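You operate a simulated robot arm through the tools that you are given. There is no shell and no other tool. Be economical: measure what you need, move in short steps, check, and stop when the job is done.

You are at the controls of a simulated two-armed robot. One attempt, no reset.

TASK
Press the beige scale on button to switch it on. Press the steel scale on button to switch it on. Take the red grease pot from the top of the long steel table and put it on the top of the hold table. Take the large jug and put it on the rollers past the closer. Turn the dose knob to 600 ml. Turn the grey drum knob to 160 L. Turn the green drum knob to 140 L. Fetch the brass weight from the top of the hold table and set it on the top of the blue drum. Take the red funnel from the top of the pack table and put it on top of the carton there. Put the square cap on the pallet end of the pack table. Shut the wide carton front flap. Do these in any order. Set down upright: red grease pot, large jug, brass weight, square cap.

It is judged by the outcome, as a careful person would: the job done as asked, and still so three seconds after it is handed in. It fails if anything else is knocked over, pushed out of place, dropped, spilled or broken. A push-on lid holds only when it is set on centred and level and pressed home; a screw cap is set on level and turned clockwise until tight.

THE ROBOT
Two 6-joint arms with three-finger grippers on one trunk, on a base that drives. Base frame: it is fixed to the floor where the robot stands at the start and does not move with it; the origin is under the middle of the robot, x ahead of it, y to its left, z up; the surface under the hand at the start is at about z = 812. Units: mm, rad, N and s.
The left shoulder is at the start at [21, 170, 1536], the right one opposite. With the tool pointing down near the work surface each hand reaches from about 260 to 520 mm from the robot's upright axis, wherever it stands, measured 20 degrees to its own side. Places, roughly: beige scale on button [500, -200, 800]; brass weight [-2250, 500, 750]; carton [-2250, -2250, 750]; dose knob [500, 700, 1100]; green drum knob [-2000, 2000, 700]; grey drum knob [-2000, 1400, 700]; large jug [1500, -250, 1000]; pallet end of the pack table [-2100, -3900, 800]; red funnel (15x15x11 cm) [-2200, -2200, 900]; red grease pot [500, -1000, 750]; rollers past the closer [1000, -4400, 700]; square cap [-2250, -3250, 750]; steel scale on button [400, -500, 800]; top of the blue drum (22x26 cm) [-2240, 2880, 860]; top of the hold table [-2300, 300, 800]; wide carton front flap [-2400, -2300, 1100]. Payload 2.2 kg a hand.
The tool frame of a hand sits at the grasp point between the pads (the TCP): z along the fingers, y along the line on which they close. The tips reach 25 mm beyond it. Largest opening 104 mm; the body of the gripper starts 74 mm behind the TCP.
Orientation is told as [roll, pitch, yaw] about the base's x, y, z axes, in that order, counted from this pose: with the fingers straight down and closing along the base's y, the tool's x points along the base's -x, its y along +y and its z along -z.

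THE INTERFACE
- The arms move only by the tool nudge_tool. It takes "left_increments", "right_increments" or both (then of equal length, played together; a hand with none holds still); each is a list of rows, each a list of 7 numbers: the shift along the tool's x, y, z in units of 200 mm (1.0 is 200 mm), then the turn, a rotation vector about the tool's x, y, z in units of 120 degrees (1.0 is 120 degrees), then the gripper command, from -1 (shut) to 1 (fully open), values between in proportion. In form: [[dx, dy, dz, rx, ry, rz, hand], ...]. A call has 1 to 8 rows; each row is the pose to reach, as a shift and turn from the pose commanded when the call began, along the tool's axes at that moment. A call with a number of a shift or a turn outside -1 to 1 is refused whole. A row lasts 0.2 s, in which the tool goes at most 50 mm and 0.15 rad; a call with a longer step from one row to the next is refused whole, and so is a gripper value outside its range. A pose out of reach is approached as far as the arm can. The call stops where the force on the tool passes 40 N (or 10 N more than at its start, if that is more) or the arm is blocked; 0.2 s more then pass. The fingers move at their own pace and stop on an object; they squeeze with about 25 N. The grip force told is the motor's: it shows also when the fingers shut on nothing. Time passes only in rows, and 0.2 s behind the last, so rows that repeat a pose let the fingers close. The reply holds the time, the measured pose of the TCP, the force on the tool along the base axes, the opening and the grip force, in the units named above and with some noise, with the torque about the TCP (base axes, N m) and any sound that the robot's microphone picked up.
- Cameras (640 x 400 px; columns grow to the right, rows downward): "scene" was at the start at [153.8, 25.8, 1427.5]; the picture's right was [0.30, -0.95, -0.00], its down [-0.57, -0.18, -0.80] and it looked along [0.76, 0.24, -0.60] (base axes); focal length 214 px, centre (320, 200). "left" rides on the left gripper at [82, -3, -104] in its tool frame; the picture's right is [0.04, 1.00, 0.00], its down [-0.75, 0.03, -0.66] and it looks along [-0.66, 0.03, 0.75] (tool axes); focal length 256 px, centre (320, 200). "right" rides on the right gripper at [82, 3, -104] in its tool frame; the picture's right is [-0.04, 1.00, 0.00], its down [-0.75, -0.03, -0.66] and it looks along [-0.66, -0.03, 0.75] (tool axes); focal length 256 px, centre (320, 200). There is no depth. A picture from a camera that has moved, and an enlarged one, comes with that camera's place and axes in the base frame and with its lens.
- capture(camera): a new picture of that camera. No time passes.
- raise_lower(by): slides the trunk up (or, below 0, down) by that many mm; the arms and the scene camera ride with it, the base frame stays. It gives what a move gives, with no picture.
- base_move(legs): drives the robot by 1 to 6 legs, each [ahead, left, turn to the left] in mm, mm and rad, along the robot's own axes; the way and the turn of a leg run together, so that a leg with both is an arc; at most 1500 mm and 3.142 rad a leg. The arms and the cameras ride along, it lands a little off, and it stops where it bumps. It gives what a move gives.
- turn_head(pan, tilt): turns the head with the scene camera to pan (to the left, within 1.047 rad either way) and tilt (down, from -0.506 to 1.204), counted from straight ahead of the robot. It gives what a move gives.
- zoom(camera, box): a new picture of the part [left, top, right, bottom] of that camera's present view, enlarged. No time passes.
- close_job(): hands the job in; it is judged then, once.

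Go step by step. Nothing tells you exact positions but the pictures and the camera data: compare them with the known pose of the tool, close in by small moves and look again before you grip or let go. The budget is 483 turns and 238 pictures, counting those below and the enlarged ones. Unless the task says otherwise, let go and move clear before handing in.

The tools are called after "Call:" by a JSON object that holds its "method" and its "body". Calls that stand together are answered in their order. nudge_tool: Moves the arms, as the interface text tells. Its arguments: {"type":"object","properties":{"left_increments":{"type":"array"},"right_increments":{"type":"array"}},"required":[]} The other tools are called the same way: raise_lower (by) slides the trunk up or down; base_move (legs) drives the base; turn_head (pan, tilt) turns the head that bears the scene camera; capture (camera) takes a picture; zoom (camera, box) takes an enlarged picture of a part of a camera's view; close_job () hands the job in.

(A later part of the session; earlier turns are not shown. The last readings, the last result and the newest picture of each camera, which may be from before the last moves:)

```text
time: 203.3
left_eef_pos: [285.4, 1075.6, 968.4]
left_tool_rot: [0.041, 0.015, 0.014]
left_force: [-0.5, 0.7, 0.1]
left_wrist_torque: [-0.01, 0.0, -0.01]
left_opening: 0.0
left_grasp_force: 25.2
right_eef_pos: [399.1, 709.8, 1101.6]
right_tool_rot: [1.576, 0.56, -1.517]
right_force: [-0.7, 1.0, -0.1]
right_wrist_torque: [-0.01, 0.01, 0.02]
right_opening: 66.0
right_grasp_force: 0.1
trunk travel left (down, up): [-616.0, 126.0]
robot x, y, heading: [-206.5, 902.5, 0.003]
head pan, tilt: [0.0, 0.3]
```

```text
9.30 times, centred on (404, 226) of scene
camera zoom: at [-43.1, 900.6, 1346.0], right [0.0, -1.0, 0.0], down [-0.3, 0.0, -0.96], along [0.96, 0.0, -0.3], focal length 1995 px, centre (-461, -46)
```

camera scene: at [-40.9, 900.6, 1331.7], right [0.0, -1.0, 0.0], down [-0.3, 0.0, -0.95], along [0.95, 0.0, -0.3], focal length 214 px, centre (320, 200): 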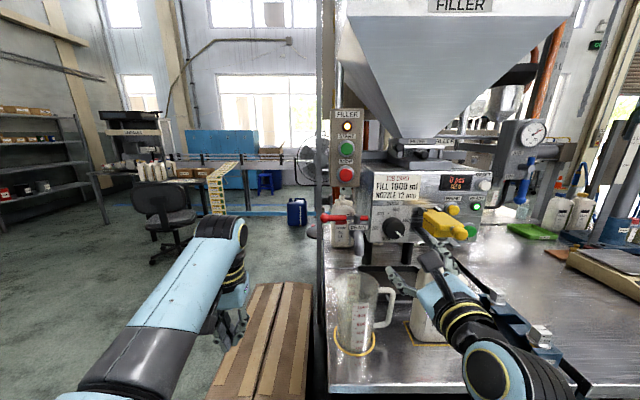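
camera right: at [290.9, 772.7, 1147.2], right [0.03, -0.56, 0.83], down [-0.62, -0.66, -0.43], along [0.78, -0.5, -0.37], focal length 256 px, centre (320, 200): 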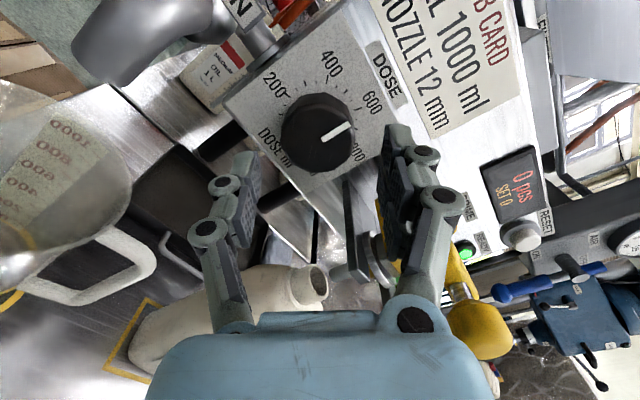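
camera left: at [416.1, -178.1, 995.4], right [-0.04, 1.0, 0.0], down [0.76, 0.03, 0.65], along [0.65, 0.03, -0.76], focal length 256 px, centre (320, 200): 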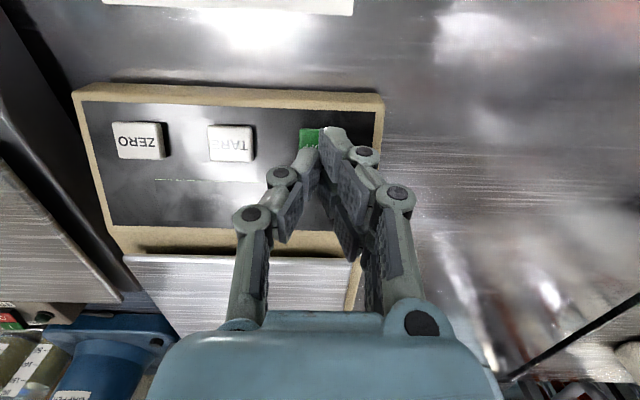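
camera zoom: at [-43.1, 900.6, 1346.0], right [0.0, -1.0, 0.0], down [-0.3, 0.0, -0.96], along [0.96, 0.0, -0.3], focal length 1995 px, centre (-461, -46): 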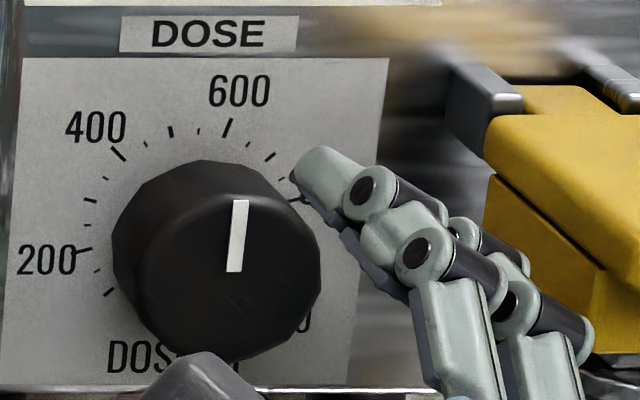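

The pointer reads about 555; I'll regrip and turn clockwise about 13°.

Call:
{"method": "nudge_tool", "body": {"right_increments": [[0, 0, 0.12, 0, 0, 0, 0.27], [0, 0, 0.24, 0, 0, 0, 0.27], [0, 0, 0.24, 0, 0, 0, -1], [0, 0, 0.24, 0, 0, 0, -1], [0, 0, 0.24, 0, 0, 0, -1]]}}

Call:
{"method": "zoom", "body": {"camera": "right", "box": [240, 60, 420, 210]}}

Call:
{"method": "nudge_tool", "body": {"right_increments": [[0, 0, 0, 0, 0, 0.04, -1], [0, 0, 0, 0, 0, 0.08, -1], [0, 0, 0, 0, 0, 0.112, -1], [0, 0, 0, 0, 0, 0.112, -1]]}}

Call:
{"method": "nudge_tool", "body": {"right_increments": [[0, 0, 0, 0, 0, 0, 0.27], [0, 0, 0, 0, 0, 0, 0.27], [0, 0, -0.1, 0, 0, 0, 0.27], [0, 0, -0.25, 0, 0, -0.07, 0.27], [0, 0, -0.25, 0, 0, -0.11, 0.27]]}}

Call:
{"method": "zoom", "body": {"camera": "right", "box": [240, 30, 420, 180]}}

Call:
{"method": "zoom", "body": {"camera": "scene", "box": [384, 205, 424, 248]}}

```text
time: 204.6
left_eef_pos: [286.4, 1076.0, 967.4]
left_tool_rot: [0.04, 0.017, 0.017]
left_force: [0.4, -0.7, -0.3]
left_wrist_torque: [0.02, -0.01, -0.02]
left_opening: 0.0
left_grasp_force: 24.5
right_eef_pos: [448.3, 713.0, 1100.9]
right_tool_rot: [1.572, 0.556, -1.517]
right_force: [2.1, 1.3, -3.9]
right_wrist_torque: [0.02, 0.24, 0.09]
right_opening: 49.5
right_grasp_force: 44.6
trunk travel left (down, up): [-616.0, 126.0]
robot x, y, heading: [-205.7, 903.1, 0.003]
head pan, tilt: [0.0, 0.3]
```

```text
2.67 times, centred on (330, 135) of right
camera zoom: at [340.5, 775.4, 1145.7], right [0.03, -0.56, 0.83], down [-0.62, -0.66, -0.43], along [0.78, -0.5, -0.37], focal length 683 px, centre (293, 373)
```

zoom: 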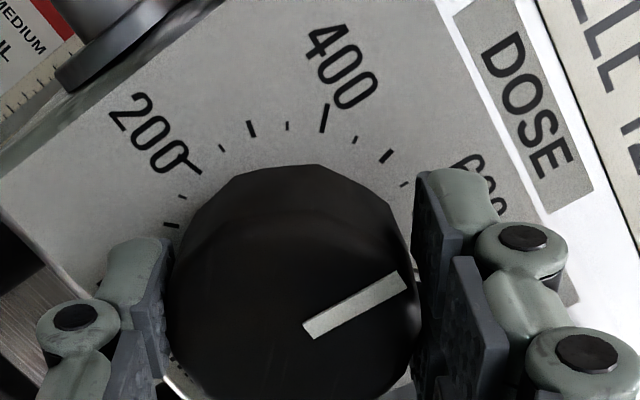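

```text
time: 205.6
left_eef_pos: [286.9, 1077.2, 967.3]
left_tool_rot: [0.041, 0.015, 0.014]
left_force: [-0.1, 0.2, 0.0]
left_wrist_torque: [0.01, 0.03, 0.0]
left_opening: 0.0
left_grasp_force: 25.0
right_eef_pos: [447.4, 711.2, 1101.9]
right_tool_rot: [1.573, 0.794, -1.514]
right_force: [5.2, 1.2, -4.0]
right_wrist_torque: [0.02, -0.22, -0.13]
right_opening: 49.7
right_grasp_force: 44.3
trunk travel left (down, up): [-616.0, 126.0]
robot x, y, heading: [-209.7, 902.7, 0.001]
head pan, tilt: [0.0, 0.3]
```

```text
time: 206.8
left_eef_pos: [286.5, 1077.1, 968.4]
left_tool_rot: [0.041, 0.016, 0.015]
left_force: [-0.2, 0.4, -0.8]
left_wrist_torque: [0.0, 0.02, -0.01]
left_opening: 0.0
left_grasp_force: 25.3
right_eef_pos: [398.8, 709.2, 1101.8]
right_tool_rot: [1.574, 0.561, -1.516]
right_force: [0.4, -0.6, -0.6]
right_wrist_torque: [-0.01, 0.0, 0.03]
right_opening: 65.9
right_grasp_force: 0.0
trunk travel left (down, up): [-616.0, 126.0]
robot x, y, heading: [-204.6, 903.8, 0.002]
head pan, tilt: [0.0, 0.3]
```

```text
2.67 times, centred on (330, 105) of right
camera zoom: at [290.3, 772.5, 1146.4], right [0.03, -0.56, 0.83], down [-0.62, -0.66, -0.43], along [0.78, -0.5, -0.37], focal length 683 px, centre (293, 453)
```

zoom: 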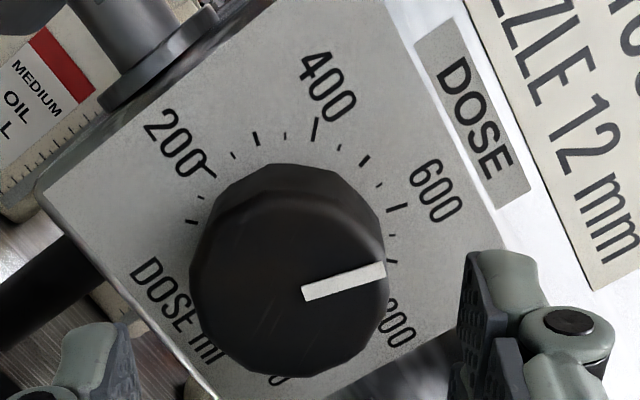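

```text
9.30 times, centred on (404, 226) of scene
camera zoom: at [-41.8, 900.6, 1345.8], right [0.0, -1.0, 0.0], down [-0.3, 0.0, -0.95], along [0.95, 0.0, -0.3], focal length 1995 px, centre (-461, -46)
```

zoom: 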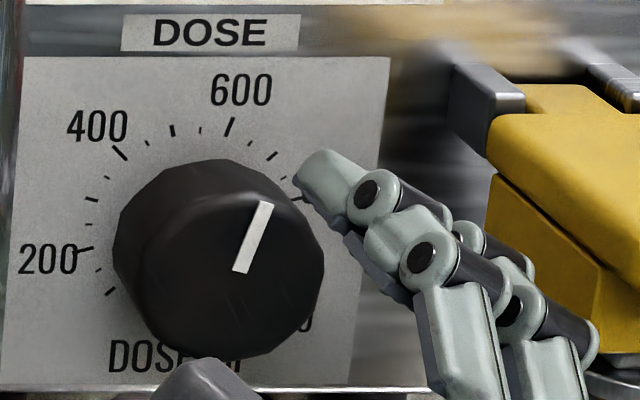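

The dose pointer is on 600. I'll back away and go look for the large jug from the left side of the filler.

Call:
{"method": "base_move", "body": {"legs": [[-400, 0, 0]]}}

Call:
{"method": "zoom", "body": {"camera": "scene", "box": [320, 100, 640, 300]}}

```text
time: 209.2
left_eef_pos: [-111.5, 1075.0, 968.7]
left_tool_rot: [0.041, 0.014, 0.006]
left_force: [0.0, 0.9, -0.6]
left_wrist_torque: [-0.01, -0.02, 0.01]
left_opening: 0.3
left_grasp_force: 24.8
right_eef_pos: [-3.5, 706.7, 1101.3]
right_tool_rot: [1.577, 0.56, -1.523]
right_force: [0.2, 0.0, 0.0]
right_wrist_torque: [0.01, -0.03, 0.01]
right_opening: 66.1
right_grasp_force: 0.1
trunk travel left (down, up): [-616.0, 126.0]
robot x, y, heading: [-604.6, 904.3, -0.005]
head pan, tilt: [0.0, 0.3]
```

```text
2.00 times, centred on (480, 200) of scene
camera zoom: at [-442.7, 900.9, 1346.1], right [-0.01, -1.0, 0.0], down [-0.3, 0.0, -0.96], along [0.96, -0.01, -0.3], focal length 429 px, centre (0, 200)
```

zoom: 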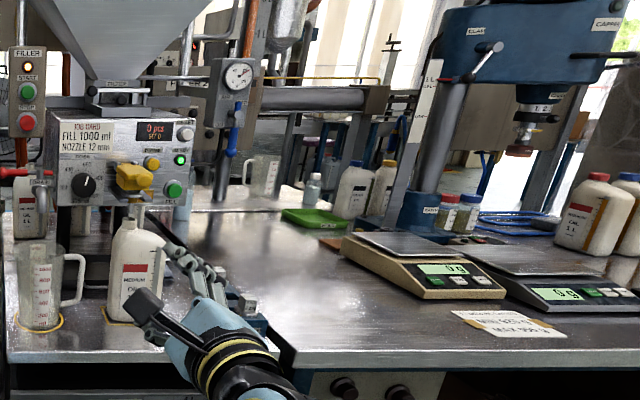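

The scales still read 0 g, and the jug stands at the back of the table line. I'll go around the left side to see the rear access.

Call:
{"method": "base_move", "body": {"legs": [[0, 900, 0], [1400, 0, 0]]}}

Call:
{"method": "turn_head", "body": {"pan": -0.9, "tilt": 0.35}}

Call:
{"method": "capture", "body": {"camera": "scene"}}

```text
time: 220.6
left_eef_pos: [1292.9, 1952.9, 968.3]
left_tool_rot: [0.04, 0.017, -0.008]
left_force: [1.5, 0.0, 0.3]
left_wrist_torque: [0.0, 0.02, -0.02]
left_opening: 0.0
left_grasp_force: 25.1
right_eef_pos: [1396.9, 1583.5, 1100.7]
right_tool_rot: [1.575, 0.562, -1.54]
right_force: [1.2, -0.1, -1.3]
right_wrist_torque: [0.03, 0.0, 0.01]
right_opening: 66.0
right_grasp_force: 0.1
trunk travel left (down, up): [-616.0, 126.0]
robot x, y, heading: [799.0, 1789.9, -0.025]
head pan, tilt: [0.0, 0.3]
```

```text
time: 221.8
left_eef_pos: [1294.1, 1952.4, 968.0]
left_tool_rot: [0.04, 0.016, -0.009]
left_force: [0.2, -1.3, -0.3]
left_wrist_torque: [0.01, 0.01, 0.02]
left_opening: 0.0
left_grasp_force: 25.1
right_eef_pos: [1397.2, 1582.9, 1100.6]
right_tool_rot: [1.573, 0.563, -1.54]
right_force: [-0.4, 0.7, 0.7]
right_wrist_torque: [-0.01, 0.02, -0.01]
right_opening: 66.1
right_grasp_force: 0.0
trunk travel left (down, up): [-616.0, 126.0]
robot x, y, heading: [796.7, 1790.3, -0.026]
head pan, tilt: [-0.901, 0.351]
```

```text
121 pictures are left
camera scene: at [924.1, 1712.1, 1341.2], right [-0.8, -0.6, 0.0], down [-0.21, 0.27, -0.94], along [0.57, -0.75, -0.34], focal length 214 px, centre (320, 200)
```

scene: 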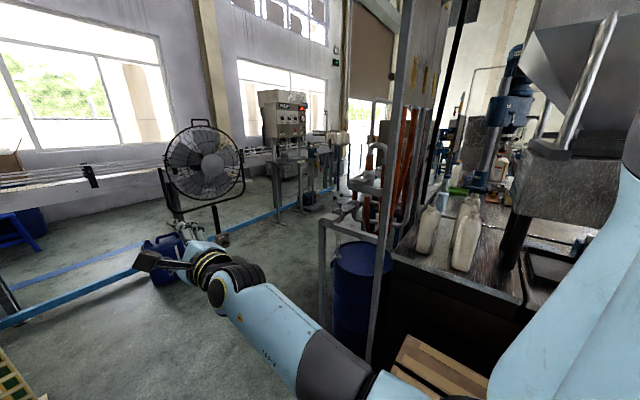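

There is an aisle behind the line. I'll drive round, turn to face along it, and look.

Call:
{"method": "base_move", "body": {"legs": [[1300, 0, 0], [0, 0, -1.545]]}}

Call:
{"method": "turn_head", "body": {"pan": -0.3, "tilt": 0.35}}

Call:
{"method": "capture", "body": {"camera": "scene"}}

```text
time: 232.1
left_eef_pos: [2260.9, 1261.7, 967.3]
left_tool_rot: [0.041, 0.015, -1.562]
left_force: [0.1, -0.3, -0.4]
left_wrist_torque: [0.0, -0.05, 0.02]
left_opening: 0.2
left_grasp_force: 24.6
right_eef_pos: [1894.8, 1152.1, 1099.9]
right_tool_rot: [1.575, 0.561, -3.094]
right_force: [-0.4, 0.4, -0.5]
right_wrist_torque: [-0.01, -0.04, 0.02]
right_opening: 65.8
right_grasp_force: 0.0
trunk travel left (down, up): [-616.0, 126.0]
robot x, y, heading: [2091.2, 1751.7, -1.579]
head pan, tilt: [-0.901, 0.351]
```

```text
time: 233.1
left_eef_pos: [2262.1, 1261.3, 967.9]
left_tool_rot: [0.04, 0.017, -1.56]
left_force: [-0.1, 0.2, -0.6]
left_wrist_torque: [0.02, -0.01, 0.02]
left_opening: 0.1
left_grasp_force: 24.9
right_eef_pos: [1895.9, 1152.3, 1100.3]
right_tool_rot: [1.575, 0.562, -3.094]
right_force: [0.3, 0.5, -0.5]
right_wrist_torque: [0.0, 0.03, -0.01]
right_opening: 66.1
right_grasp_force: 0.0
trunk travel left (down, up): [-616.0, 126.0]
robot x, y, heading: [2090.4, 1753.6, -1.58]
head pan, tilt: [-0.3, 0.351]
```

```text
120 pictures are left
camera scene: at [2061.3, 1595.4, 1341.2], right [-0.95, 0.3, 0.0], down [0.1, 0.33, -0.94], along [-0.28, -0.9, -0.34], focal length 214 px, centre (320, 200)
```

scene: 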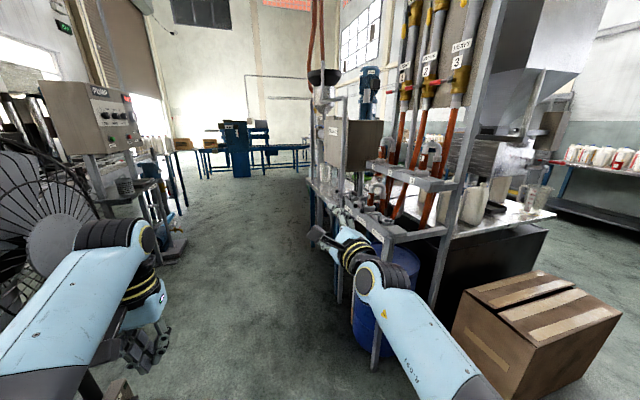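

The fan is close on the left, so I'll shift right first, then drive along the aisle.

Call:
{"method": "base_move", "body": {"legs": [[0, -235, 0], [1000, 0, 0]]}}

Call:
{"method": "capture", "body": {"camera": "scene"}}

```text
time: 239.5
left_eef_pos: [2013.8, 270.1, 967.8]
left_tool_rot: [0.041, 0.016, -1.57]
left_force: [0.2, -0.6, -1.3]
left_wrist_torque: [0.02, 0.0, 0.03]
left_opening: 0.0
left_grasp_force: 25.4
right_eef_pos: [1645.6, 164.1, 1099.6]
right_tool_rot: [1.574, 0.561, -3.1]
right_force: [0.3, -0.2, 0.7]
right_wrist_torque: [-0.04, 0.02, 0.02]
right_opening: 65.9
right_grasp_force: 0.0
trunk travel left (down, up): [-616.0, 126.0]
robot x, y, heading: [1844.3, 767.2, -1.581]
head pan, tilt: [-0.3, 0.351]
```

```text
119 pictures are left
camera scene: at [1815.1, 606.0, 1341.2], right [-0.95, 0.31, 0.0], down [0.11, 0.33, -0.94], along [-0.29, -0.89, -0.34], focal length 214 px, centre (320, 200)
```

scene: 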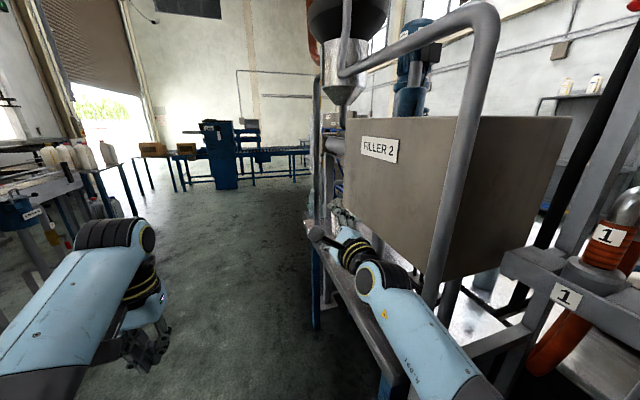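

Call:
{"method": "base_move", "body": {"legs": [[0, 200, 0], [1000, 0, 0]]}}

Call:
{"method": "turn_head", "body": {"pan": -1.04, "tilt": 0.4}}

Call:
{"method": "capture", "body": {"camera": "scene"}}

```text
time: 245.9
left_eef_pos: [2200.3, -735.7, 968.2]
left_tool_rot: [0.041, 0.015, -1.568]
left_force: [-0.1, 0.4, 0.6]
left_wrist_torque: [0.0, -0.03, 0.02]
left_opening: 0.0
left_grasp_force: 24.9
right_eef_pos: [1832.8, -842.5, 1099.3]
right_tool_rot: [1.574, 0.562, -3.1]
right_force: [0.3, 0.8, -0.3]
right_wrist_torque: [-0.03, 0.02, 0.03]
right_opening: 66.3
right_grasp_force: 0.0
trunk travel left (down, up): [-616.0, 126.0]
robot x, y, heading: [2031.5, -239.4, -1.581]
head pan, tilt: [-0.3, 0.351]
```

```text
time: 247.0
left_eef_pos: [2200.0, -735.5, 969.4]
left_tool_rot: [0.04, 0.016, -1.568]
left_force: [-0.1, 0.3, -0.3]
left_wrist_torque: [0.0, 0.0, -0.03]
left_opening: 0.0
left_grasp_force: 25.1
right_eef_pos: [1832.1, -842.9, 1101.1]
right_tool_rot: [1.574, 0.562, -3.098]
right_force: [0.0, -0.5, -0.2]
right_wrist_torque: [0.0, 0.0, -0.02]
right_opening: 65.8
right_grasp_force: 0.1
trunk travel left (down, up): [-616.0, 126.0]
robot x, y, heading: [2032.7, -238.6, -1.582]
head pan, tilt: [-1.04, 0.4]
```

```text
118 pictures are left
camera scene: at [1949.1, -357.4, 1336.7], right [-0.5, 0.87, 0.0], down [0.34, 0.19, -0.92], along [-0.8, -0.46, -0.39], focal length 214 px, centre (320, 200)
```

scene: 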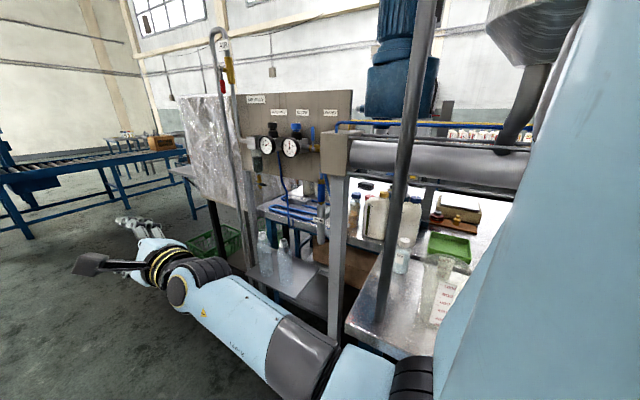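

The jug is on the rear bench behind the right arm. I'll move out, turn to face it, and look.

Call:
{"method": "base_move", "body": {"legs": [[0, 350, 0], [0, 0, -1.56]]}}

Call:
{"method": "turn_head", "body": {"pan": 0, "tilt": 0.45}}

Call:
{"method": "capture", "body": {"camera": "scene"}}

```text
time: 253.1
left_eef_pos: [1886.8, -418.7, 968.1]
left_tool_rot: [0.038, 0.016, -3.13]
left_force: [0.3, 0.1, 0.0]
left_wrist_torque: [0.0, -0.01, -0.02]
left_opening: 0.0
left_grasp_force: 25.2
right_eef_pos: [1775.1, -51.6, 1101.2]
right_tool_rot: [1.574, 0.564, 1.623]
right_force: [0.6, -1.7, -0.5]
right_wrist_torque: [0.0, 0.0, -0.02]
right_opening: 65.9
right_grasp_force: 0.1
trunk travel left (down, up): [-616.0, 126.0]
robot x, y, heading: [2380.5, -242.6, 3.14]
head pan, tilt: [-1.04, 0.4]
```

```text
time: 254.4
left_eef_pos: [1885.6, -419.2, 968.1]
left_tool_rot: [0.04, 0.016, -3.13]
left_force: [-0.1, 0.3, -0.8]
left_wrist_torque: [0.0, 0.02, 0.0]
left_opening: 0.0
left_grasp_force: 24.9
right_eef_pos: [1775.9, -52.6, 1100.4]
right_tool_rot: [1.576, 0.563, 1.623]
right_force: [-0.4, 0.2, 0.0]
right_wrist_torque: [-0.01, -0.01, -0.01]
right_opening: 65.9
right_grasp_force: 0.1
trunk travel left (down, up): [-616.0, 126.0]
robot x, y, heading: [2376.0, -246.9, 3.138]
head pan, tilt: [0.0, 0.45]
```

```text
117 pictures are left
camera scene: at [2217.0, -244.6, 1332.0], right [0.0, 1.0, 0.0], down [0.44, 0.0, -0.9], along [-0.9, 0.0, -0.44], focal length 214 px, centre (320, 200)
```

scene: 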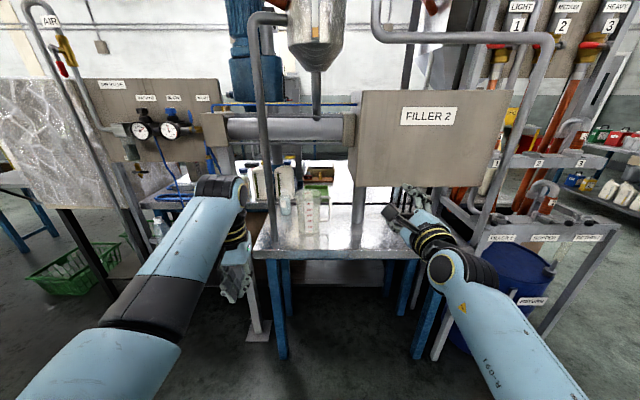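

Call:
{"method": "zoom", "body": {"camera": "scene", "box": [240, 140, 400, 260]}}

```text
3.33 times, centred on (320, 200) of scene
camera zoom: at [2217.0, -244.6, 1332.0], right [0.0, 1.0, 0.0], down [0.44, 0.0, -0.9], along [-0.9, 0.0, -0.44], focal length 715 px, centre (320, 200)
```

zoom: 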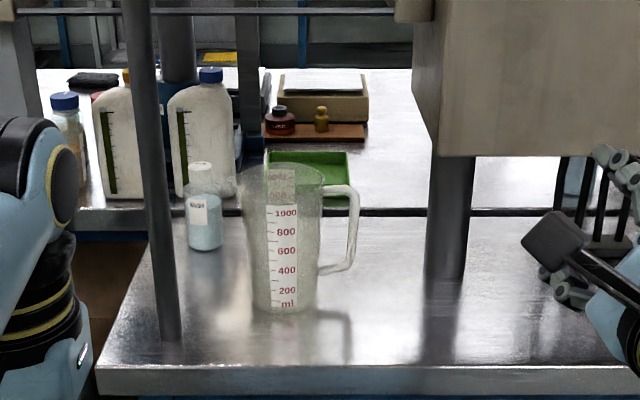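

The jug stands at about (1447,-290) with its handle to my right. I'll grip its body horizontally with the right hand, camera side up; first I'll tuck in the left hand and roll the right one.

Call:
{"method": "nudge_tool", "body": {"left_increments": [[0, 0, 0.2, 0, 0, 0, -1], [0, 0, 0.4, 0, 0, 0, -1], [0.1, 0, 0.6, 0, 0, 0, -1], [0.25, 0, 0.8, 0, 0, 0, -1], [0.4, 0, 0.9, 0, 0, 0, -1], [0.6, 0, 0.9, 0, 0, 0, -1], [0.75, 0, 0.9, 0, 0, 0, -1]], "right_increments": [[0, 0, 0, 0, 0, 0.07, 1], [0, 0, 0, 0, 0, 0.14, 1], [0, 0, 0, 0, 0, 0.21, 1], [0, 0, 0, 0, 0, 0.28, 1], [0, 0, 0, 0, 0, 0.35, 1], [0, 0, 0, 0, 0, 0.42, 1], [0, 0, 0, 0, 0, 0.47, 1]]}}

Call:
{"method": "raise_lower", "body": {"by": -215}}

```text
time: 256.0
left_eef_pos: [2040.9, -424.8, 791.1]
left_tool_rot: [0.04, 0.015, -3.13]
left_force: [0.5, 0.5, 0.9]
left_wrist_torque: [0.03, -0.01, -0.05]
left_opening: 0.0
left_grasp_force: 24.5
right_eef_pos: [1778.3, -51.3, 1101.4]
right_tool_rot: [1.745, 1.548, 1.795]
right_force: [0.6, -0.5, 0.1]
right_wrist_torque: [-0.02, 0.02, -0.01]
right_opening: 104.3
right_grasp_force: 0.1
trunk travel left (down, up): [-616.0, 126.0]
robot x, y, heading: [2381.3, -243.0, 3.135]
head pan, tilt: [0.0, 0.45]
```

```text
time: 258.3
left_eef_pos: [2038.9, -424.1, 574.5]
left_tool_rot: [0.038, 0.016, -3.129]
left_force: [0.1, -0.2, -0.9]
left_wrist_torque: [-0.01, -0.02, 0.0]
left_opening: 0.0
left_grasp_force: 25.2
right_eef_pos: [1775.2, -53.5, 887.1]
right_tool_rot: [1.729, 1.545, 1.781]
right_force: [0.3, -0.1, 0.2]
right_wrist_torque: [-0.01, -0.01, 0.04]
right_opening: 104.0
right_grasp_force: 0.1
trunk travel left (down, up): [-401.0, 341.0]
robot x, y, heading: [2381.6, -247.3, 3.139]
head pan, tilt: [0.0, 0.45]
```

Call:
{"method": "base_move", "body": {"legs": [[0, 236, 0], [130, 0, 0]]}}

Call:
{"method": "capture", "body": {"camera": "right"}}

Call:
{"method": "capture", "body": {"camera": "scene"}}

```text
time: 260.9
left_eef_pos: [1906.5, -657.0, 576.3]
left_tool_rot: [0.042, 0.018, -3.132]
left_force: [-0.8, -0.9, -0.5]
left_wrist_torque: [0.01, 0.01, 0.01]
left_opening: 0.0
left_grasp_force: 24.5
right_eef_pos: [1644.5, -284.0, 884.7]
right_tool_rot: [1.667, 1.546, 1.713]
right_force: [-0.2, 0.4, 0.0]
right_wrist_torque: [0.02, 0.01, -0.01]
right_opening: 103.9
right_grasp_force: 0.0
trunk travel left (down, up): [-401.0, 341.0]
robot x, y, heading: [2247.7, -480.0, 3.135]
head pan, tilt: [0.0, 0.45]
```

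```text
115 pictures are left
camera right: at [1748.0, -278.0, 966.6], right [-0.05, 1.0, -0.01], down [0.65, 0.02, -0.76], along [-0.75, -0.04, -0.65], focal length 256 px, centre (320, 200)
```

right: 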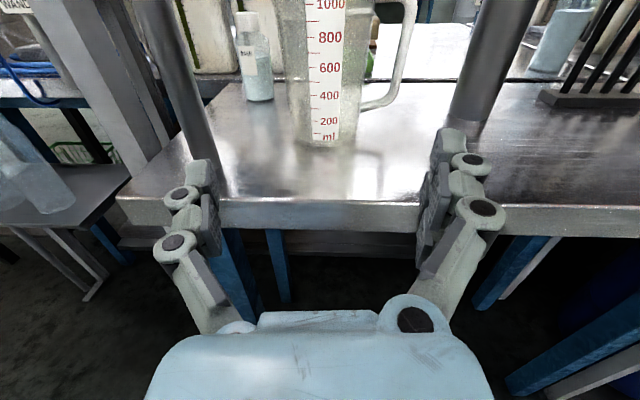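

```text
114 pictures are left
camera scene: at [2080.8, -478.0, 1113.4], right [0.01, 1.0, 0.0], down [0.44, 0.0, -0.9], along [-0.9, 0.0, -0.44], focal length 214 px, centre (320, 200)
```

scene: 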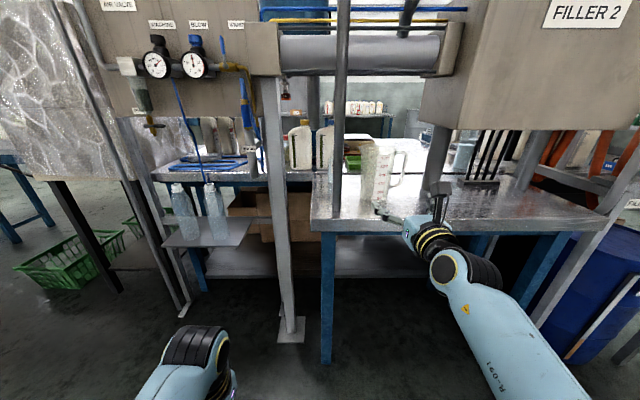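

Call:
{"method": "nudge_tool", "body": {"right_increments": [[0.1, 0.01, 0.1, 0, 0, 0, 1], [0.1, 0.02, 0.3, 0, 0, 0, 1], [0.1, 0.027, 0.5, 0, 0, 0, 1]]}}

Call:
{"method": "capture", "body": {"camera": "right"}}

```text
time: 261.7
left_eef_pos: [1908.4, -657.6, 576.0]
left_tool_rot: [0.04, 0.016, -3.132]
left_force: [-0.3, -1.0, -0.1]
left_wrist_torque: [-0.02, -0.01, 0.03]
left_opening: 0.0
left_grasp_force: 25.2
right_eef_pos: [1543.0, -283.2, 903.5]
right_tool_rot: [1.838, 1.544, 1.893]
right_force: [-0.6, -0.2, -0.3]
right_wrist_torque: [0.0, 0.01, 0.0]
right_opening: 103.9
right_grasp_force: 0.1
right hand out of reach, approached as far as the arm can: row 1, 2
trunk travel left (down, up): [-401.0, 341.0]
robot x, y, heading: [2248.5, -480.5, 3.131]
head pan, tilt: [0.0, 0.45]
```

```text
113 pictures are left
camera right: at [1647.4, -276.3, 985.5], right [-0.06, 1.0, -0.01], down [0.65, 0.03, -0.76], along [-0.76, -0.05, -0.65], focal length 256 px, centre (320, 200)
```

right: 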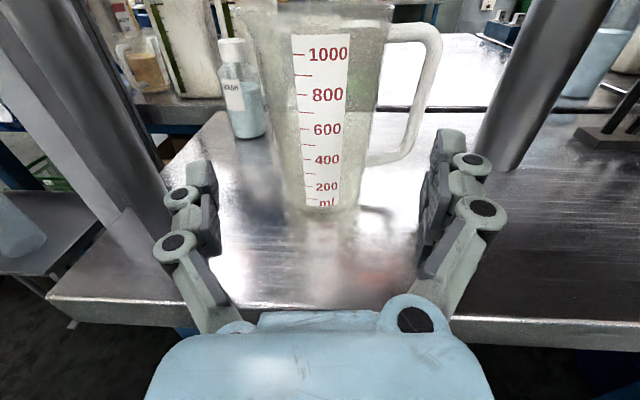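

The jug is centred. I'll narrow the opening slightly so that the right finger slips inside the handle loop, and advance just short of full depth.

Call:
{"method": "nudge_tool", "body": {"right_increments": [[0, 0.01, 0.1, 0, 0, 0, 0.88], [0, 0.02, 0.2, 0, 0, 0, 0.88]]}}

Call:
{"method": "capture", "body": {"camera": "right"}}

```text
time: 262.3
left_eef_pos: [1906.8, -657.1, 575.5]
left_tool_rot: [0.039, 0.015, -3.134]
left_force: [0.1, -0.1, 0.5]
left_wrist_torque: [0.02, 0.0, -0.01]
left_opening: 0.0
left_grasp_force: 25.0
right_eef_pos: [1505.0, -283.2, 905.4]
right_tool_rot: [1.669, 1.547, 1.718]
right_force: [-0.4, 0.8, -0.6]
right_wrist_torque: [0.02, 0.01, -0.03]
right_opening: 97.7
right_grasp_force: 0.0
trunk travel left (down, up): [-401.0, 341.0]
robot x, y, heading: [2248.3, -478.2, 3.138]
head pan, tilt: [0.0, 0.45]
```

```text
112 pictures are left
camera right: at [1608.1, -275.5, 987.2], right [-0.05, 1.0, -0.02], down [0.65, 0.02, -0.76], along [-0.75, -0.05, -0.65], focal length 256 px, centre (320, 200)
```

right: 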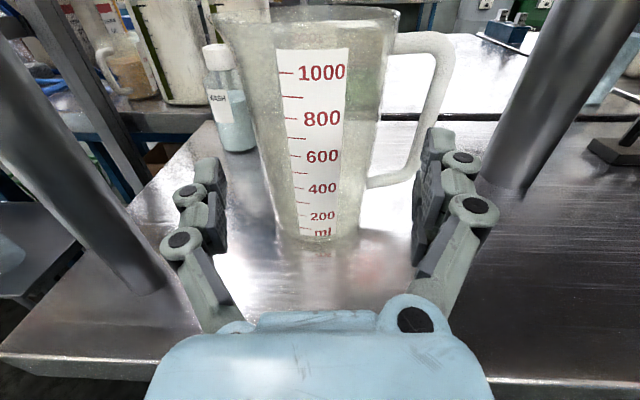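

Call:
{"method": "nudge_tool", "body": {"right_increments": [[0, -0.019, 0.0, 0, 0, 0, 0.73], [0, -0.019, 0.08, 0, 0, 0, 0.73], [0, -0.019, 0.16, 0, 0, 0, 0.73], [0, -0.019, 0.22, 0, 0, 0, 0.73]]}}

Call:
{"method": "capture", "body": {"camera": "right"}}

```text
time: 263.3
left_eef_pos: [1907.5, -657.2, 575.2]
left_tool_rot: [0.04, 0.016, -3.132]
left_force: [0.2, -0.3, 0.8]
left_wrist_torque: [0.03, 0.03, 0.0]
left_opening: 0.0
left_grasp_force: 25.1
right_eef_pos: [1476.1, -290.3, 903.9]
right_tool_rot: [1.365, 1.544, 1.424]
right_force: [0.2, 0.5, -0.2]
right_wrist_torque: [0.0, 0.0, 0.0]
right_opening: 90.1
right_grasp_force: 0.0
right hand out of reach, approached as far as the arm can: row 3, 4
trunk travel left (down, up): [-401.0, 341.0]
robot x, y, heading: [2249.0, -482.2, 3.142]
head pan, tilt: [0.0, 0.45]
```

```text
111 pictures are left
camera right: at [1578.1, -282.4, 987.1], right [-0.06, 1.0, -0.01], down [0.66, 0.03, -0.75], along [-0.75, -0.05, -0.66], focal length 256 px, centre (320, 200)
```

right: 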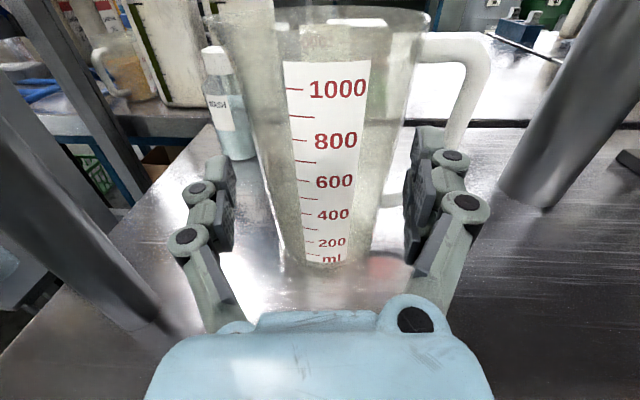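

Call:
{"method": "base_move", "body": {"legs": [[18, 0, 0]]}}

Call:
{"method": "capture", "body": {"camera": "right"}}

```text
time: 264.1
left_eef_pos: [1887.8, -658.3, 575.3]
left_tool_rot: [0.038, 0.017, -3.131]
left_force: [-0.3, 0.2, -0.9]
left_wrist_torque: [-0.01, -0.04, -0.02]
left_opening: 0.0
left_grasp_force: 24.4
right_eef_pos: [1457.2, -291.2, 903.9]
right_tool_rot: [1.308, 1.544, 1.366]
right_force: [0.2, 0.1, 0.0]
right_wrist_torque: [0.01, 0.02, 0.01]
right_opening: 90.0
right_grasp_force: 0.0
trunk travel left (down, up): [-401.0, 341.0]
robot x, y, heading: [2229.8, -480.1, 3.134]
head pan, tilt: [0.0, 0.45]
```

```text
110 pictures are left
camera right: at [1559.3, -282.2, 986.0], right [-0.06, 1.0, -0.01], down [0.66, 0.03, -0.75], along [-0.75, -0.05, -0.66], focal length 256 px, centre (320, 200)
```

right: 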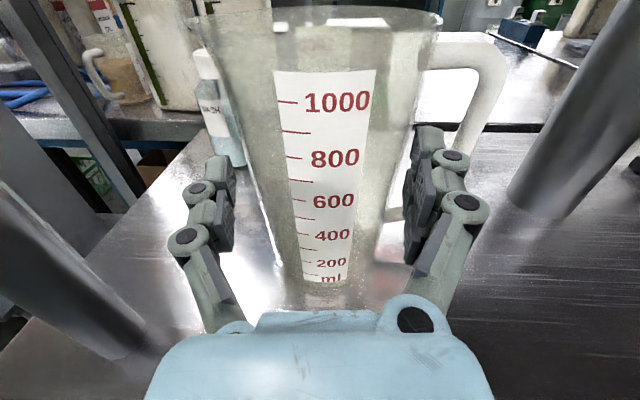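

Call:
{"method": "nudge_tool", "body": {"right_increments": [[0, 0, 0, 0, 0, 0, -1], [0, 0, 0, 0, 0, 0, -1], [0, 0, 0, 0, 0, 0, -1], [0, 0, 0, 0, 0, 0, -1]]}}

Call:
{"method": "nudge_tool", "body": {"right_increments": [[0.02, 0, 0, 0, 0, 0, -1], [0.06, 0, 0, 0, 0, 0, -1], [0.12, 0, 0, 0, 0, 0, -1], [0.18, 0, 0, 0, 0, 0, -1]]}}

Call:
{"method": "capture", "body": {"camera": "right"}}

```text
time: 265.1
left_eef_pos: [1889.1, -657.0, 575.4]
left_tool_rot: [0.039, 0.016, -3.131]
left_force: [-1.0, -0.5, 0.3]
left_wrist_torque: [-0.03, 0.02, -0.03]
left_opening: 0.0
left_grasp_force: 24.8
right_eef_pos: [1458.1, -291.0, 904.2]
right_tool_rot: [1.357, 1.545, 1.415]
right_force: [-0.7, -0.4, 0.0]
right_wrist_torque: [0.03, 0.04, 0.0]
right_opening: 0.0
right_grasp_force: 25.1
trunk travel left (down, up): [-401.0, 341.0]
robot x, y, heading: [2228.3, -479.1, 3.139]
head pan, tilt: [0.0, 0.45]
```

```text
time: 266.1
left_eef_pos: [1889.7, -657.3, 576.3]
left_tool_rot: [0.039, 0.015, -3.132]
left_force: [-0.5, -0.3, 0.2]
left_wrist_torque: [0.02, 0.02, 0.01]
left_opening: 0.1
left_grasp_force: 25.3
right_eef_pos: [1457.2, -290.5, 939.7]
right_tool_rot: [1.538, 1.546, 1.608]
right_force: [-0.1, -0.4, -0.6]
right_wrist_torque: [-0.02, 0.0, -0.01]
right_opening: 0.0
right_grasp_force: 25.0
right hand out of reach, approached as far as the arm can: row 2
trunk travel left (down, up): [-401.0, 341.0]
robot x, y, heading: [2229.4, -481.8, 3.14]
head pan, tilt: [0.0, 0.45]
```

```text
109 pictures are left
camera right: at [1559.9, -281.4, 1021.8], right [-0.07, 1.0, -0.02], down [0.66, 0.03, -0.75], along [-0.75, -0.06, -0.66], focal length 256 px, centre (320, 200)
```

right: 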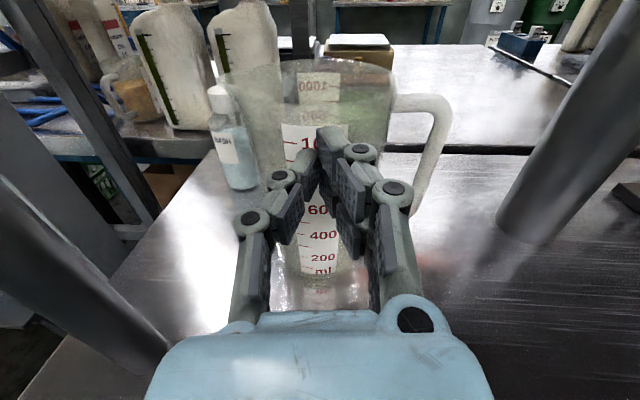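

The fingers closed in front of the jug: the bench is lower (about z=788) and the jug is bigger and further back (centre x≈1392). I'll back off, open fully, tilt slightly down, and aim near its narrower base.

Call:
{"method": "nudge_tool", "body": {"right_increments": [[0, 0, -0.2, 0, 0, 0, -1], [0, 0, -0.4, 0, 0, 0, -1], [0, 0, -0.6, 0, 0, 0, 1], [-0.15, 0, -0.6, 0, -0.03, 0, 1], [-0.3, 0, -0.6, 0, -0.06, 0, 1], [-0.45, 0, -0.6, 0, -0.1, 0, 1], [-0.5, 0, -0.6, 0, -0.1, 0, 1]]}}

Call:
{"method": "capture", "body": {"camera": "right"}}

```text
time: 267.7
left_eef_pos: [1889.7, -656.7, 575.8]
left_tool_rot: [0.04, 0.016, -3.134]
left_force: [-0.4, 0.3, -0.3]
left_wrist_torque: [-0.05, 0.02, 0.01]
left_opening: 0.1
left_grasp_force: 25.2
right_eef_pos: [1574.7, -263.9, 834.4]
right_tool_rot: [0.09, 1.37, 0.182]
right_force: [0.2, 0.7, 0.1]
right_wrist_torque: [-0.02, -0.01, 0.01]
right_opening: 104.2
right_grasp_force: 0.1
right hand out of reach, approached as far as the arm can: row 1, 2, 3, 4, 5, 6, 7
trunk travel left (down, up): [-401.0, 341.0]
robot x, y, heading: [2232.8, -479.9, 3.134]
head pan, tilt: [0.0, 0.45]
```

```text
108 pictures are left
camera right: at [1659.7, -255.0, 936.3], right [-0.09, 1.0, -0.02], down [0.79, 0.06, -0.61], along [-0.61, -0.07, -0.79], focal length 256 px, centre (320, 200)
```

right: 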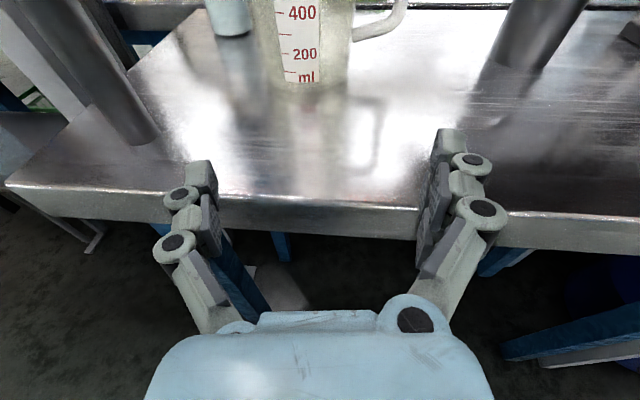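

The jug was nudged back upright (axis now near x=1378); base is about 75 mm wide. I'll tilt the hand 20° down, square it, and approach low beneath the handle joint.

Call:
{"method": "nudge_tool", "body": {"right_increments": [[0.1, -0.03, 0.1, -0.01, -0.02, 0, 1], [0.2, -0.06, 0.25, -0.02, -0.04, 0, 1], [0.226, -0.08, 0.4, -0.03, -0.06, 0, 1], [0.226, -0.08, 0.45, -0.043, -0.071, 0, 1]]}}

Call:
{"method": "capture", "body": {"camera": "right"}}

Call:
{"method": "capture", "body": {"camera": "scene"}}

```text
time: 268.7
left_eef_pos: [1888.4, -657.8, 574.6]
left_tool_rot: [0.041, 0.017, -3.132]
left_force: [-0.8, -0.1, 0.5]
left_wrist_torque: [0.02, 0.01, 0.03]
left_opening: 0.0
left_grasp_force: 24.8
right_eef_pos: [1450.2, -246.7, 845.6]
right_tool_rot: [0.105, 1.338, 0.189]
right_force: [0.1, -0.9, -1.6]
right_wrist_torque: [0.01, 0.05, 0.0]
right_opening: 104.1
right_grasp_force: 0.0
right hand out of reach, approached as far as the arm can: row 1, 2, 3, 4
trunk travel left (down, up): [-401.0, 341.0]
robot x, y, heading: [2230.0, -477.5, 3.133]
head pan, tilt: [0.0, 0.45]
```

```text
107 pictures are left
camera right: at [1531.2, -238.2, 950.1], right [-0.08, 1.0, -0.01], down [0.81, 0.05, -0.58], along [-0.58, -0.06, -0.81], focal length 256 px, centre (320, 200)
```

right: 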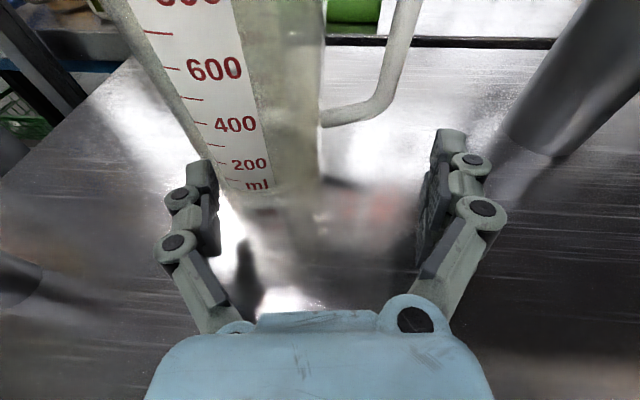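

```text
106 pictures are left
camera scene: at [2062.3, -478.9, 1113.3], right [0.01, 1.0, 0.0], down [0.44, 0.0, -0.9], along [-0.9, 0.01, -0.44], focal length 214 px, centre (320, 200)
```

scene: 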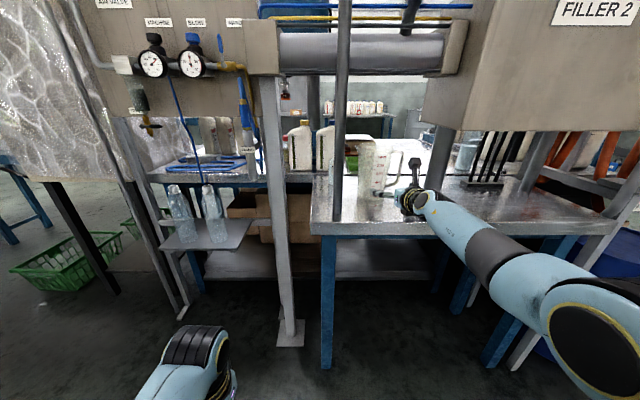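

The arm is overstretched; I'll pull the hand back and bring the base closer.

Call:
{"method": "nudge_tool", "body": {"right_increments": [[0.03, 0, -0.2, 0, 0, 0, 1], [0.05, 0, -0.45, 0, 0, 0, 1], [0.08, 0, -0.7, 0, 0, 0, 1], [0.1, 0, -0.9, 0, 0, 0, 1]]}}

Call:
{"method": "base_move", "body": {"legs": [[120, 0, 0]]}}

Call:
{"method": "capture", "body": {"camera": "right"}}

```text
refused: row 2 steps farther than a row can; nothing moved
```

```text
time: 269.9
left_eef_pos: [1768.5, -657.2, 575.1]
left_tool_rot: [0.041, 0.018, -3.131]
left_force: [0.2, 0.8, -0.5]
left_wrist_torque: [0.04, -0.02, 0.0]
left_opening: 0.0
left_grasp_force: 25.1
right_eef_pos: [1328.5, -245.9, 849.0]
right_tool_rot: [0.104, 1.34, 0.19]
right_force: [0.8, -0.5, -0.9]
right_wrist_torque: [0.01, -0.03, -0.01]
right_opening: 103.9
right_grasp_force: 0.1
trunk travel left (down, up): [-401.0, 341.0]
robot x, y, heading: [2112.8, -476.7, 3.141]
head pan, tilt: [0.0, 0.45]
```

```text
105 pictures are left
camera right: at [1410.1, -237.3, 951.0], right [-0.08, 1.0, -0.01], down [0.81, 0.05, -0.59], along [-0.58, -0.06, -0.81], focal length 256 px, centre (320, 200)
```

right: 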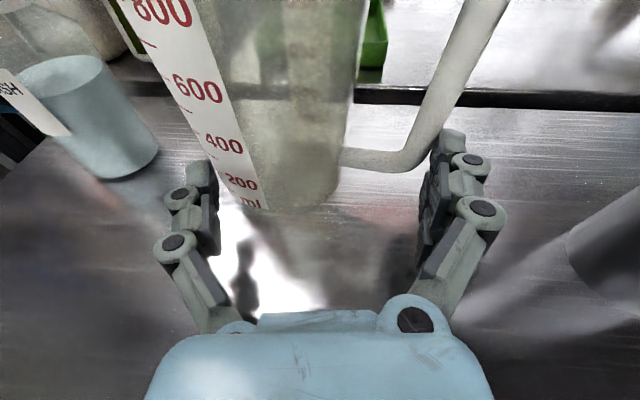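

That base move went ahead although the hand retreat was refused, and it slid the jug back about 120 mm; it is still upright and the wash bottle is untouched. I'll retract the hand in proper steps.

Call:
{"method": "nudge_tool", "body": {"right_increments": [[0.0, 0, -0.15, 0, 0, 0, 1], [0.0, 0, -0.35, 0, 0, 0, 1], [0.05, 0, -0.55, 0, 0, 0, 1], [0.05, 0, -0.75, 0, 0, 0, 1]]}}

Call:
{"method": "capture", "body": {"camera": "right"}}

Call:
{"method": "capture", "body": {"camera": "scene"}}

```text
time: 270.9
left_eef_pos: [1769.2, -656.9, 576.2]
left_tool_rot: [0.041, 0.016, -3.131]
left_force: [-0.6, 0.3, 0.2]
left_wrist_torque: [0.02, 0.02, -0.02]
left_opening: 0.0
left_grasp_force: 24.9
right_eef_pos: [1471.2, -224.6, 889.7]
right_tool_rot: [0.095, 1.348, 0.198]
right_force: [-0.3, 0.7, 0.4]
right_wrist_torque: [0.0, -0.02, -0.03]
right_opening: 104.1
right_grasp_force: 0.0
right hand out of reach, approached as far as the arm can: row 3, 4
trunk travel left (down, up): [-401.0, 341.0]
robot x, y, heading: [2109.2, -474.3, 3.136]
head pan, tilt: [0.0, 0.45]
```

```text
104 pictures are left
camera right: at [1553.8, -214.2, 992.1], right [-0.1, 1.0, -0.02], down [0.8, 0.07, -0.59], along [-0.59, -0.07, -0.81], focal length 256 px, centre (320, 200)
```

right: 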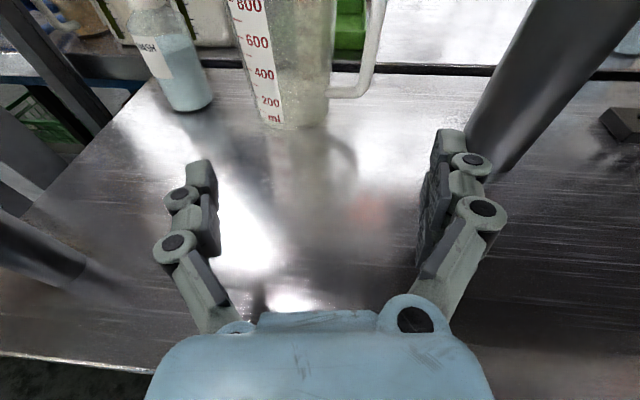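

```text
103 pictures are left
camera scene: at [1943.4, -477.5, 1113.8], right [0.0, 1.0, 0.0], down [0.43, 0.0, -0.9], along [-0.9, 0.0, -0.43], focal length 214 px, centre (320, 200)
```

scene: 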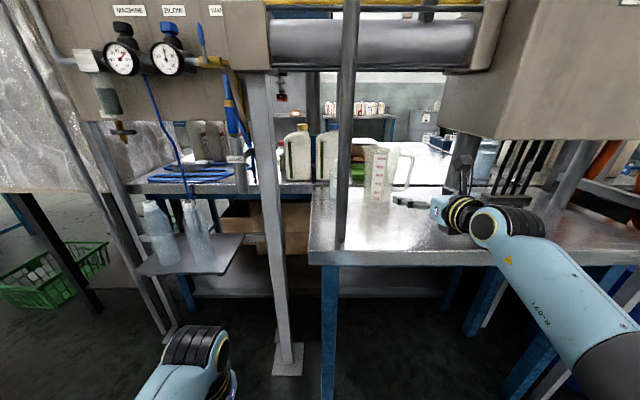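

Call:
{"method": "base_move", "body": {"legs": [[80, 0, 0]]}}

Call:
{"method": "nudge_tool", "body": {"right_increments": [[0, 0, -0.15, 0, 0, 0, 1], [0.0, -0.1, -0.35, 0, 0, 0, 1], [0.0, -0.2, -0.4, 0, 0, 0, 1]]}}

```text
time: 272.0
left_eef_pos: [1687.3, -657.0, 574.6]
left_tool_rot: [0.039, 0.016, -3.131]
left_force: [0.0, 0.5, 0.2]
left_wrist_torque: [-0.03, -0.06, 0.0]
left_opening: 0.1
left_grasp_force: 25.0
right_eef_pos: [1387.6, -224.0, 887.2]
right_tool_rot: [0.088, 1.345, 0.192]
right_force: [-0.4, 0.4, -0.2]
right_wrist_torque: [0.04, -0.01, 0.02]
right_opening: 103.9
right_grasp_force: 0.1
trunk travel left (down, up): [-401.0, 341.0]
robot x, y, heading: [2024.9, -477.1, 3.136]
head pan, tilt: [0.0, 0.45]
```

```text
time: 272.8
left_eef_pos: [1686.9, -656.0, 576.2]
left_tool_rot: [0.039, 0.014, -3.131]
left_force: [-0.3, -0.3, 0.1]
left_wrist_torque: [0.04, -0.02, -0.01]
left_opening: 0.0
left_grasp_force: 24.7
right_eef_pos: [1469.4, -245.8, 894.7]
right_tool_rot: [0.061, 1.358, 0.198]
right_force: [-0.2, -0.1, 0.4]
right_wrist_torque: [0.0, -0.01, 0.0]
right_opening: 104.0
right_grasp_force: 0.0
right hand out of reach, approached as far as the arm can: row 2, 3
trunk travel left (down, up): [-401.0, 341.0]
robot x, y, heading: [2027.8, -474.3, 3.138]
head pan, tilt: [0.0, 0.45]
```

Call:
{"method": "nudge_tool", "body": {"right_increments": [[0, -0.05, 0, -0.02, -0.02, 0, 1], [0.0, -0.11, 0, -0.035, -0.04, 0, 1], [0.0, -0.11, 0, -0.048, -0.065, 0, 1]]}}

Call:
{"method": "capture", "body": {"camera": "right"}}

```text
time: 273.6
left_eef_pos: [1687.6, -657.0, 575.9]
left_tool_rot: [0.042, 0.016, -3.132]
left_force: [-0.4, 0.7, 0.3]
left_wrist_torque: [0.02, 0.0, -0.02]
left_opening: 0.0
left_grasp_force: 24.8
right_eef_pos: [1470.1, -243.3, 894.6]
right_tool_rot: [0.061, 1.357, 0.197]
right_force: [0.0, -0.5, 0.1]
right_wrist_torque: [0.04, -0.01, -0.04]
right_opening: 104.0
right_grasp_force: 0.1
right hand out of reach, approached as far as the arm can: row 1, 2, 3
trunk travel left (down, up): [-401.0, 341.0]
robot x, y, heading: [2026.7, -477.1, 3.137]
head pan, tilt: [0.0, 0.45]
```

```text
102 pictures are left
camera right: at [1552.6, -230.3, 996.3], right [-0.13, 0.99, -0.03], down [0.8, 0.09, -0.6], along [-0.59, -0.1, -0.8], focal length 256 px, centre (320, 200)
```

right: 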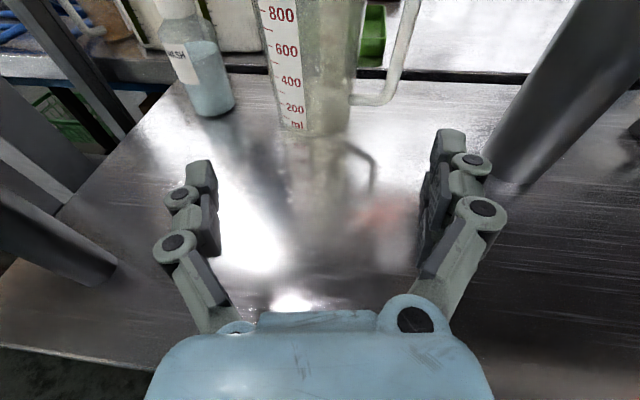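

Call:
{"method": "nudge_tool", "body": {"right_increments": [[0, 0, 0.2, 0, 0, 0, 1], [0, -0.06, 0.3, -0.02, -0.02, 0, 1], [0.0, -0.11, 0.3, -0.035, -0.04, 0, 1], [0.0, -0.13, 0.3, -0.048, -0.065, 0, 1]]}}

Call:
{"method": "capture", "body": {"camera": "right"}}

```text
time: 274.6
left_eef_pos: [1688.4, -656.4, 574.9]
left_tool_rot: [0.04, 0.015, -3.133]
left_force: [-0.3, 0.1, 0.5]
left_wrist_torque: [-0.04, -0.01, 0.01]
left_opening: 0.0
left_grasp_force: 24.8
right_eef_pos: [1410.2, -248.1, 869.5]
right_tool_rot: [0.06, 1.327, 0.186]
right_force: [0.1, 0.5, 0.4]
right_wrist_torque: [-0.01, -0.01, -0.01]
right_opening: 104.4
right_grasp_force: 0.2
right hand out of reach, approached as far as the arm can: row 2, 3, 4
trunk travel left (down, up): [-401.0, 341.0]
robot x, y, heading: [2028.6, -479.2, 3.136]
head pan, tilt: [0.0, 0.45]
```

```text
101 pictures are left
camera right: at [1490.1, -235.2, 975.5], right [-0.12, 0.99, -0.02], down [0.82, 0.08, -0.57], along [-0.57, -0.09, -0.82], focal length 256 px, centre (320, 200)
```

right: 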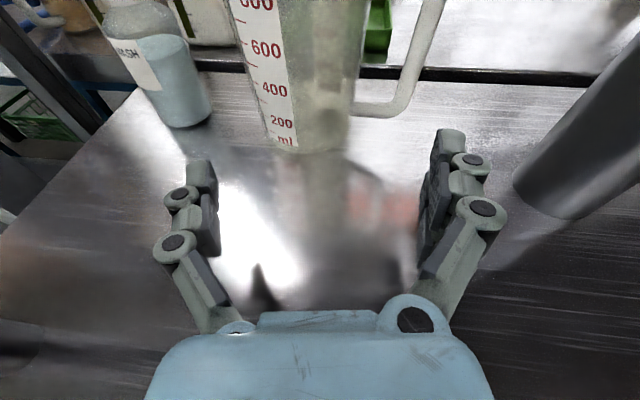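

I'll use the present orientation and align by base and trunk instead.

Call:
{"method": "raise_lower", "body": {"by": -31}}

Call:
{"method": "base_move", "body": {"legs": [[0, 21, 0]]}}

Call:
{"method": "capture", "body": {"camera": "right"}}

```text
time: 275.3
left_eef_pos: [1686.9, -656.5, 545.1]
left_tool_rot: [0.041, 0.015, -3.131]
left_force: [0.0, 0.2, 0.3]
left_wrist_torque: [0.0, 0.02, 0.0]
left_opening: 0.0
left_grasp_force: 25.5
right_eef_pos: [1412.0, -246.0, 839.8]
right_tool_rot: [0.06, 1.327, 0.186]
right_force: [0.6, 1.2, 0.5]
right_wrist_torque: [-0.03, -0.03, 0.01]
right_opening: 104.2
right_grasp_force: 0.0
trunk travel left (down, up): [-370.0, 372.0]
robot x, y, heading: [2028.4, -476.8, 3.133]
head pan, tilt: [0.0, 0.45]
```

```text
time: 276.1
left_eef_pos: [1689.6, -679.0, 544.2]
left_tool_rot: [0.04, 0.015, -3.132]
left_force: [-0.3, 0.6, 0.3]
left_wrist_torque: [0.0, -0.02, -0.01]
left_opening: 0.2
left_grasp_force: 25.0
right_eef_pos: [1411.9, -268.9, 839.7]
right_tool_rot: [0.066, 1.326, 0.191]
right_force: [-0.1, 0.5, -0.1]
right_wrist_torque: [0.01, -0.01, 0.0]
right_opening: 104.0
right_grasp_force: 0.1
trunk travel left (down, up): [-370.0, 372.0]
robot x, y, heading: [2027.3, -498.6, 3.135]
head pan, tilt: [0.0, 0.45]
```

```text
100 pictures are left
camera right: at [1491.1, -256.5, 944.5], right [-0.12, 0.99, -0.02], down [0.82, 0.08, -0.57], along [-0.57, -0.09, -0.82], focal length 256 px, centre (320, 200)
```

right: 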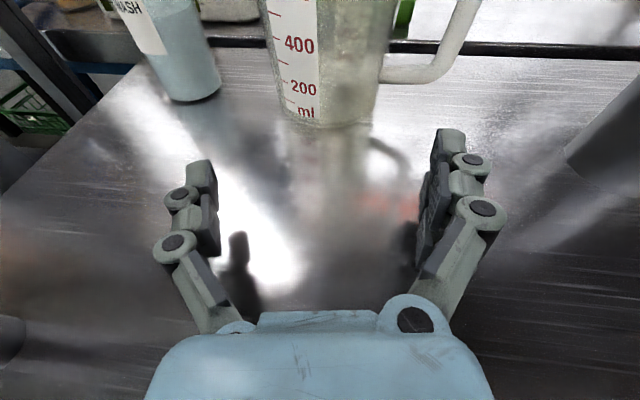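

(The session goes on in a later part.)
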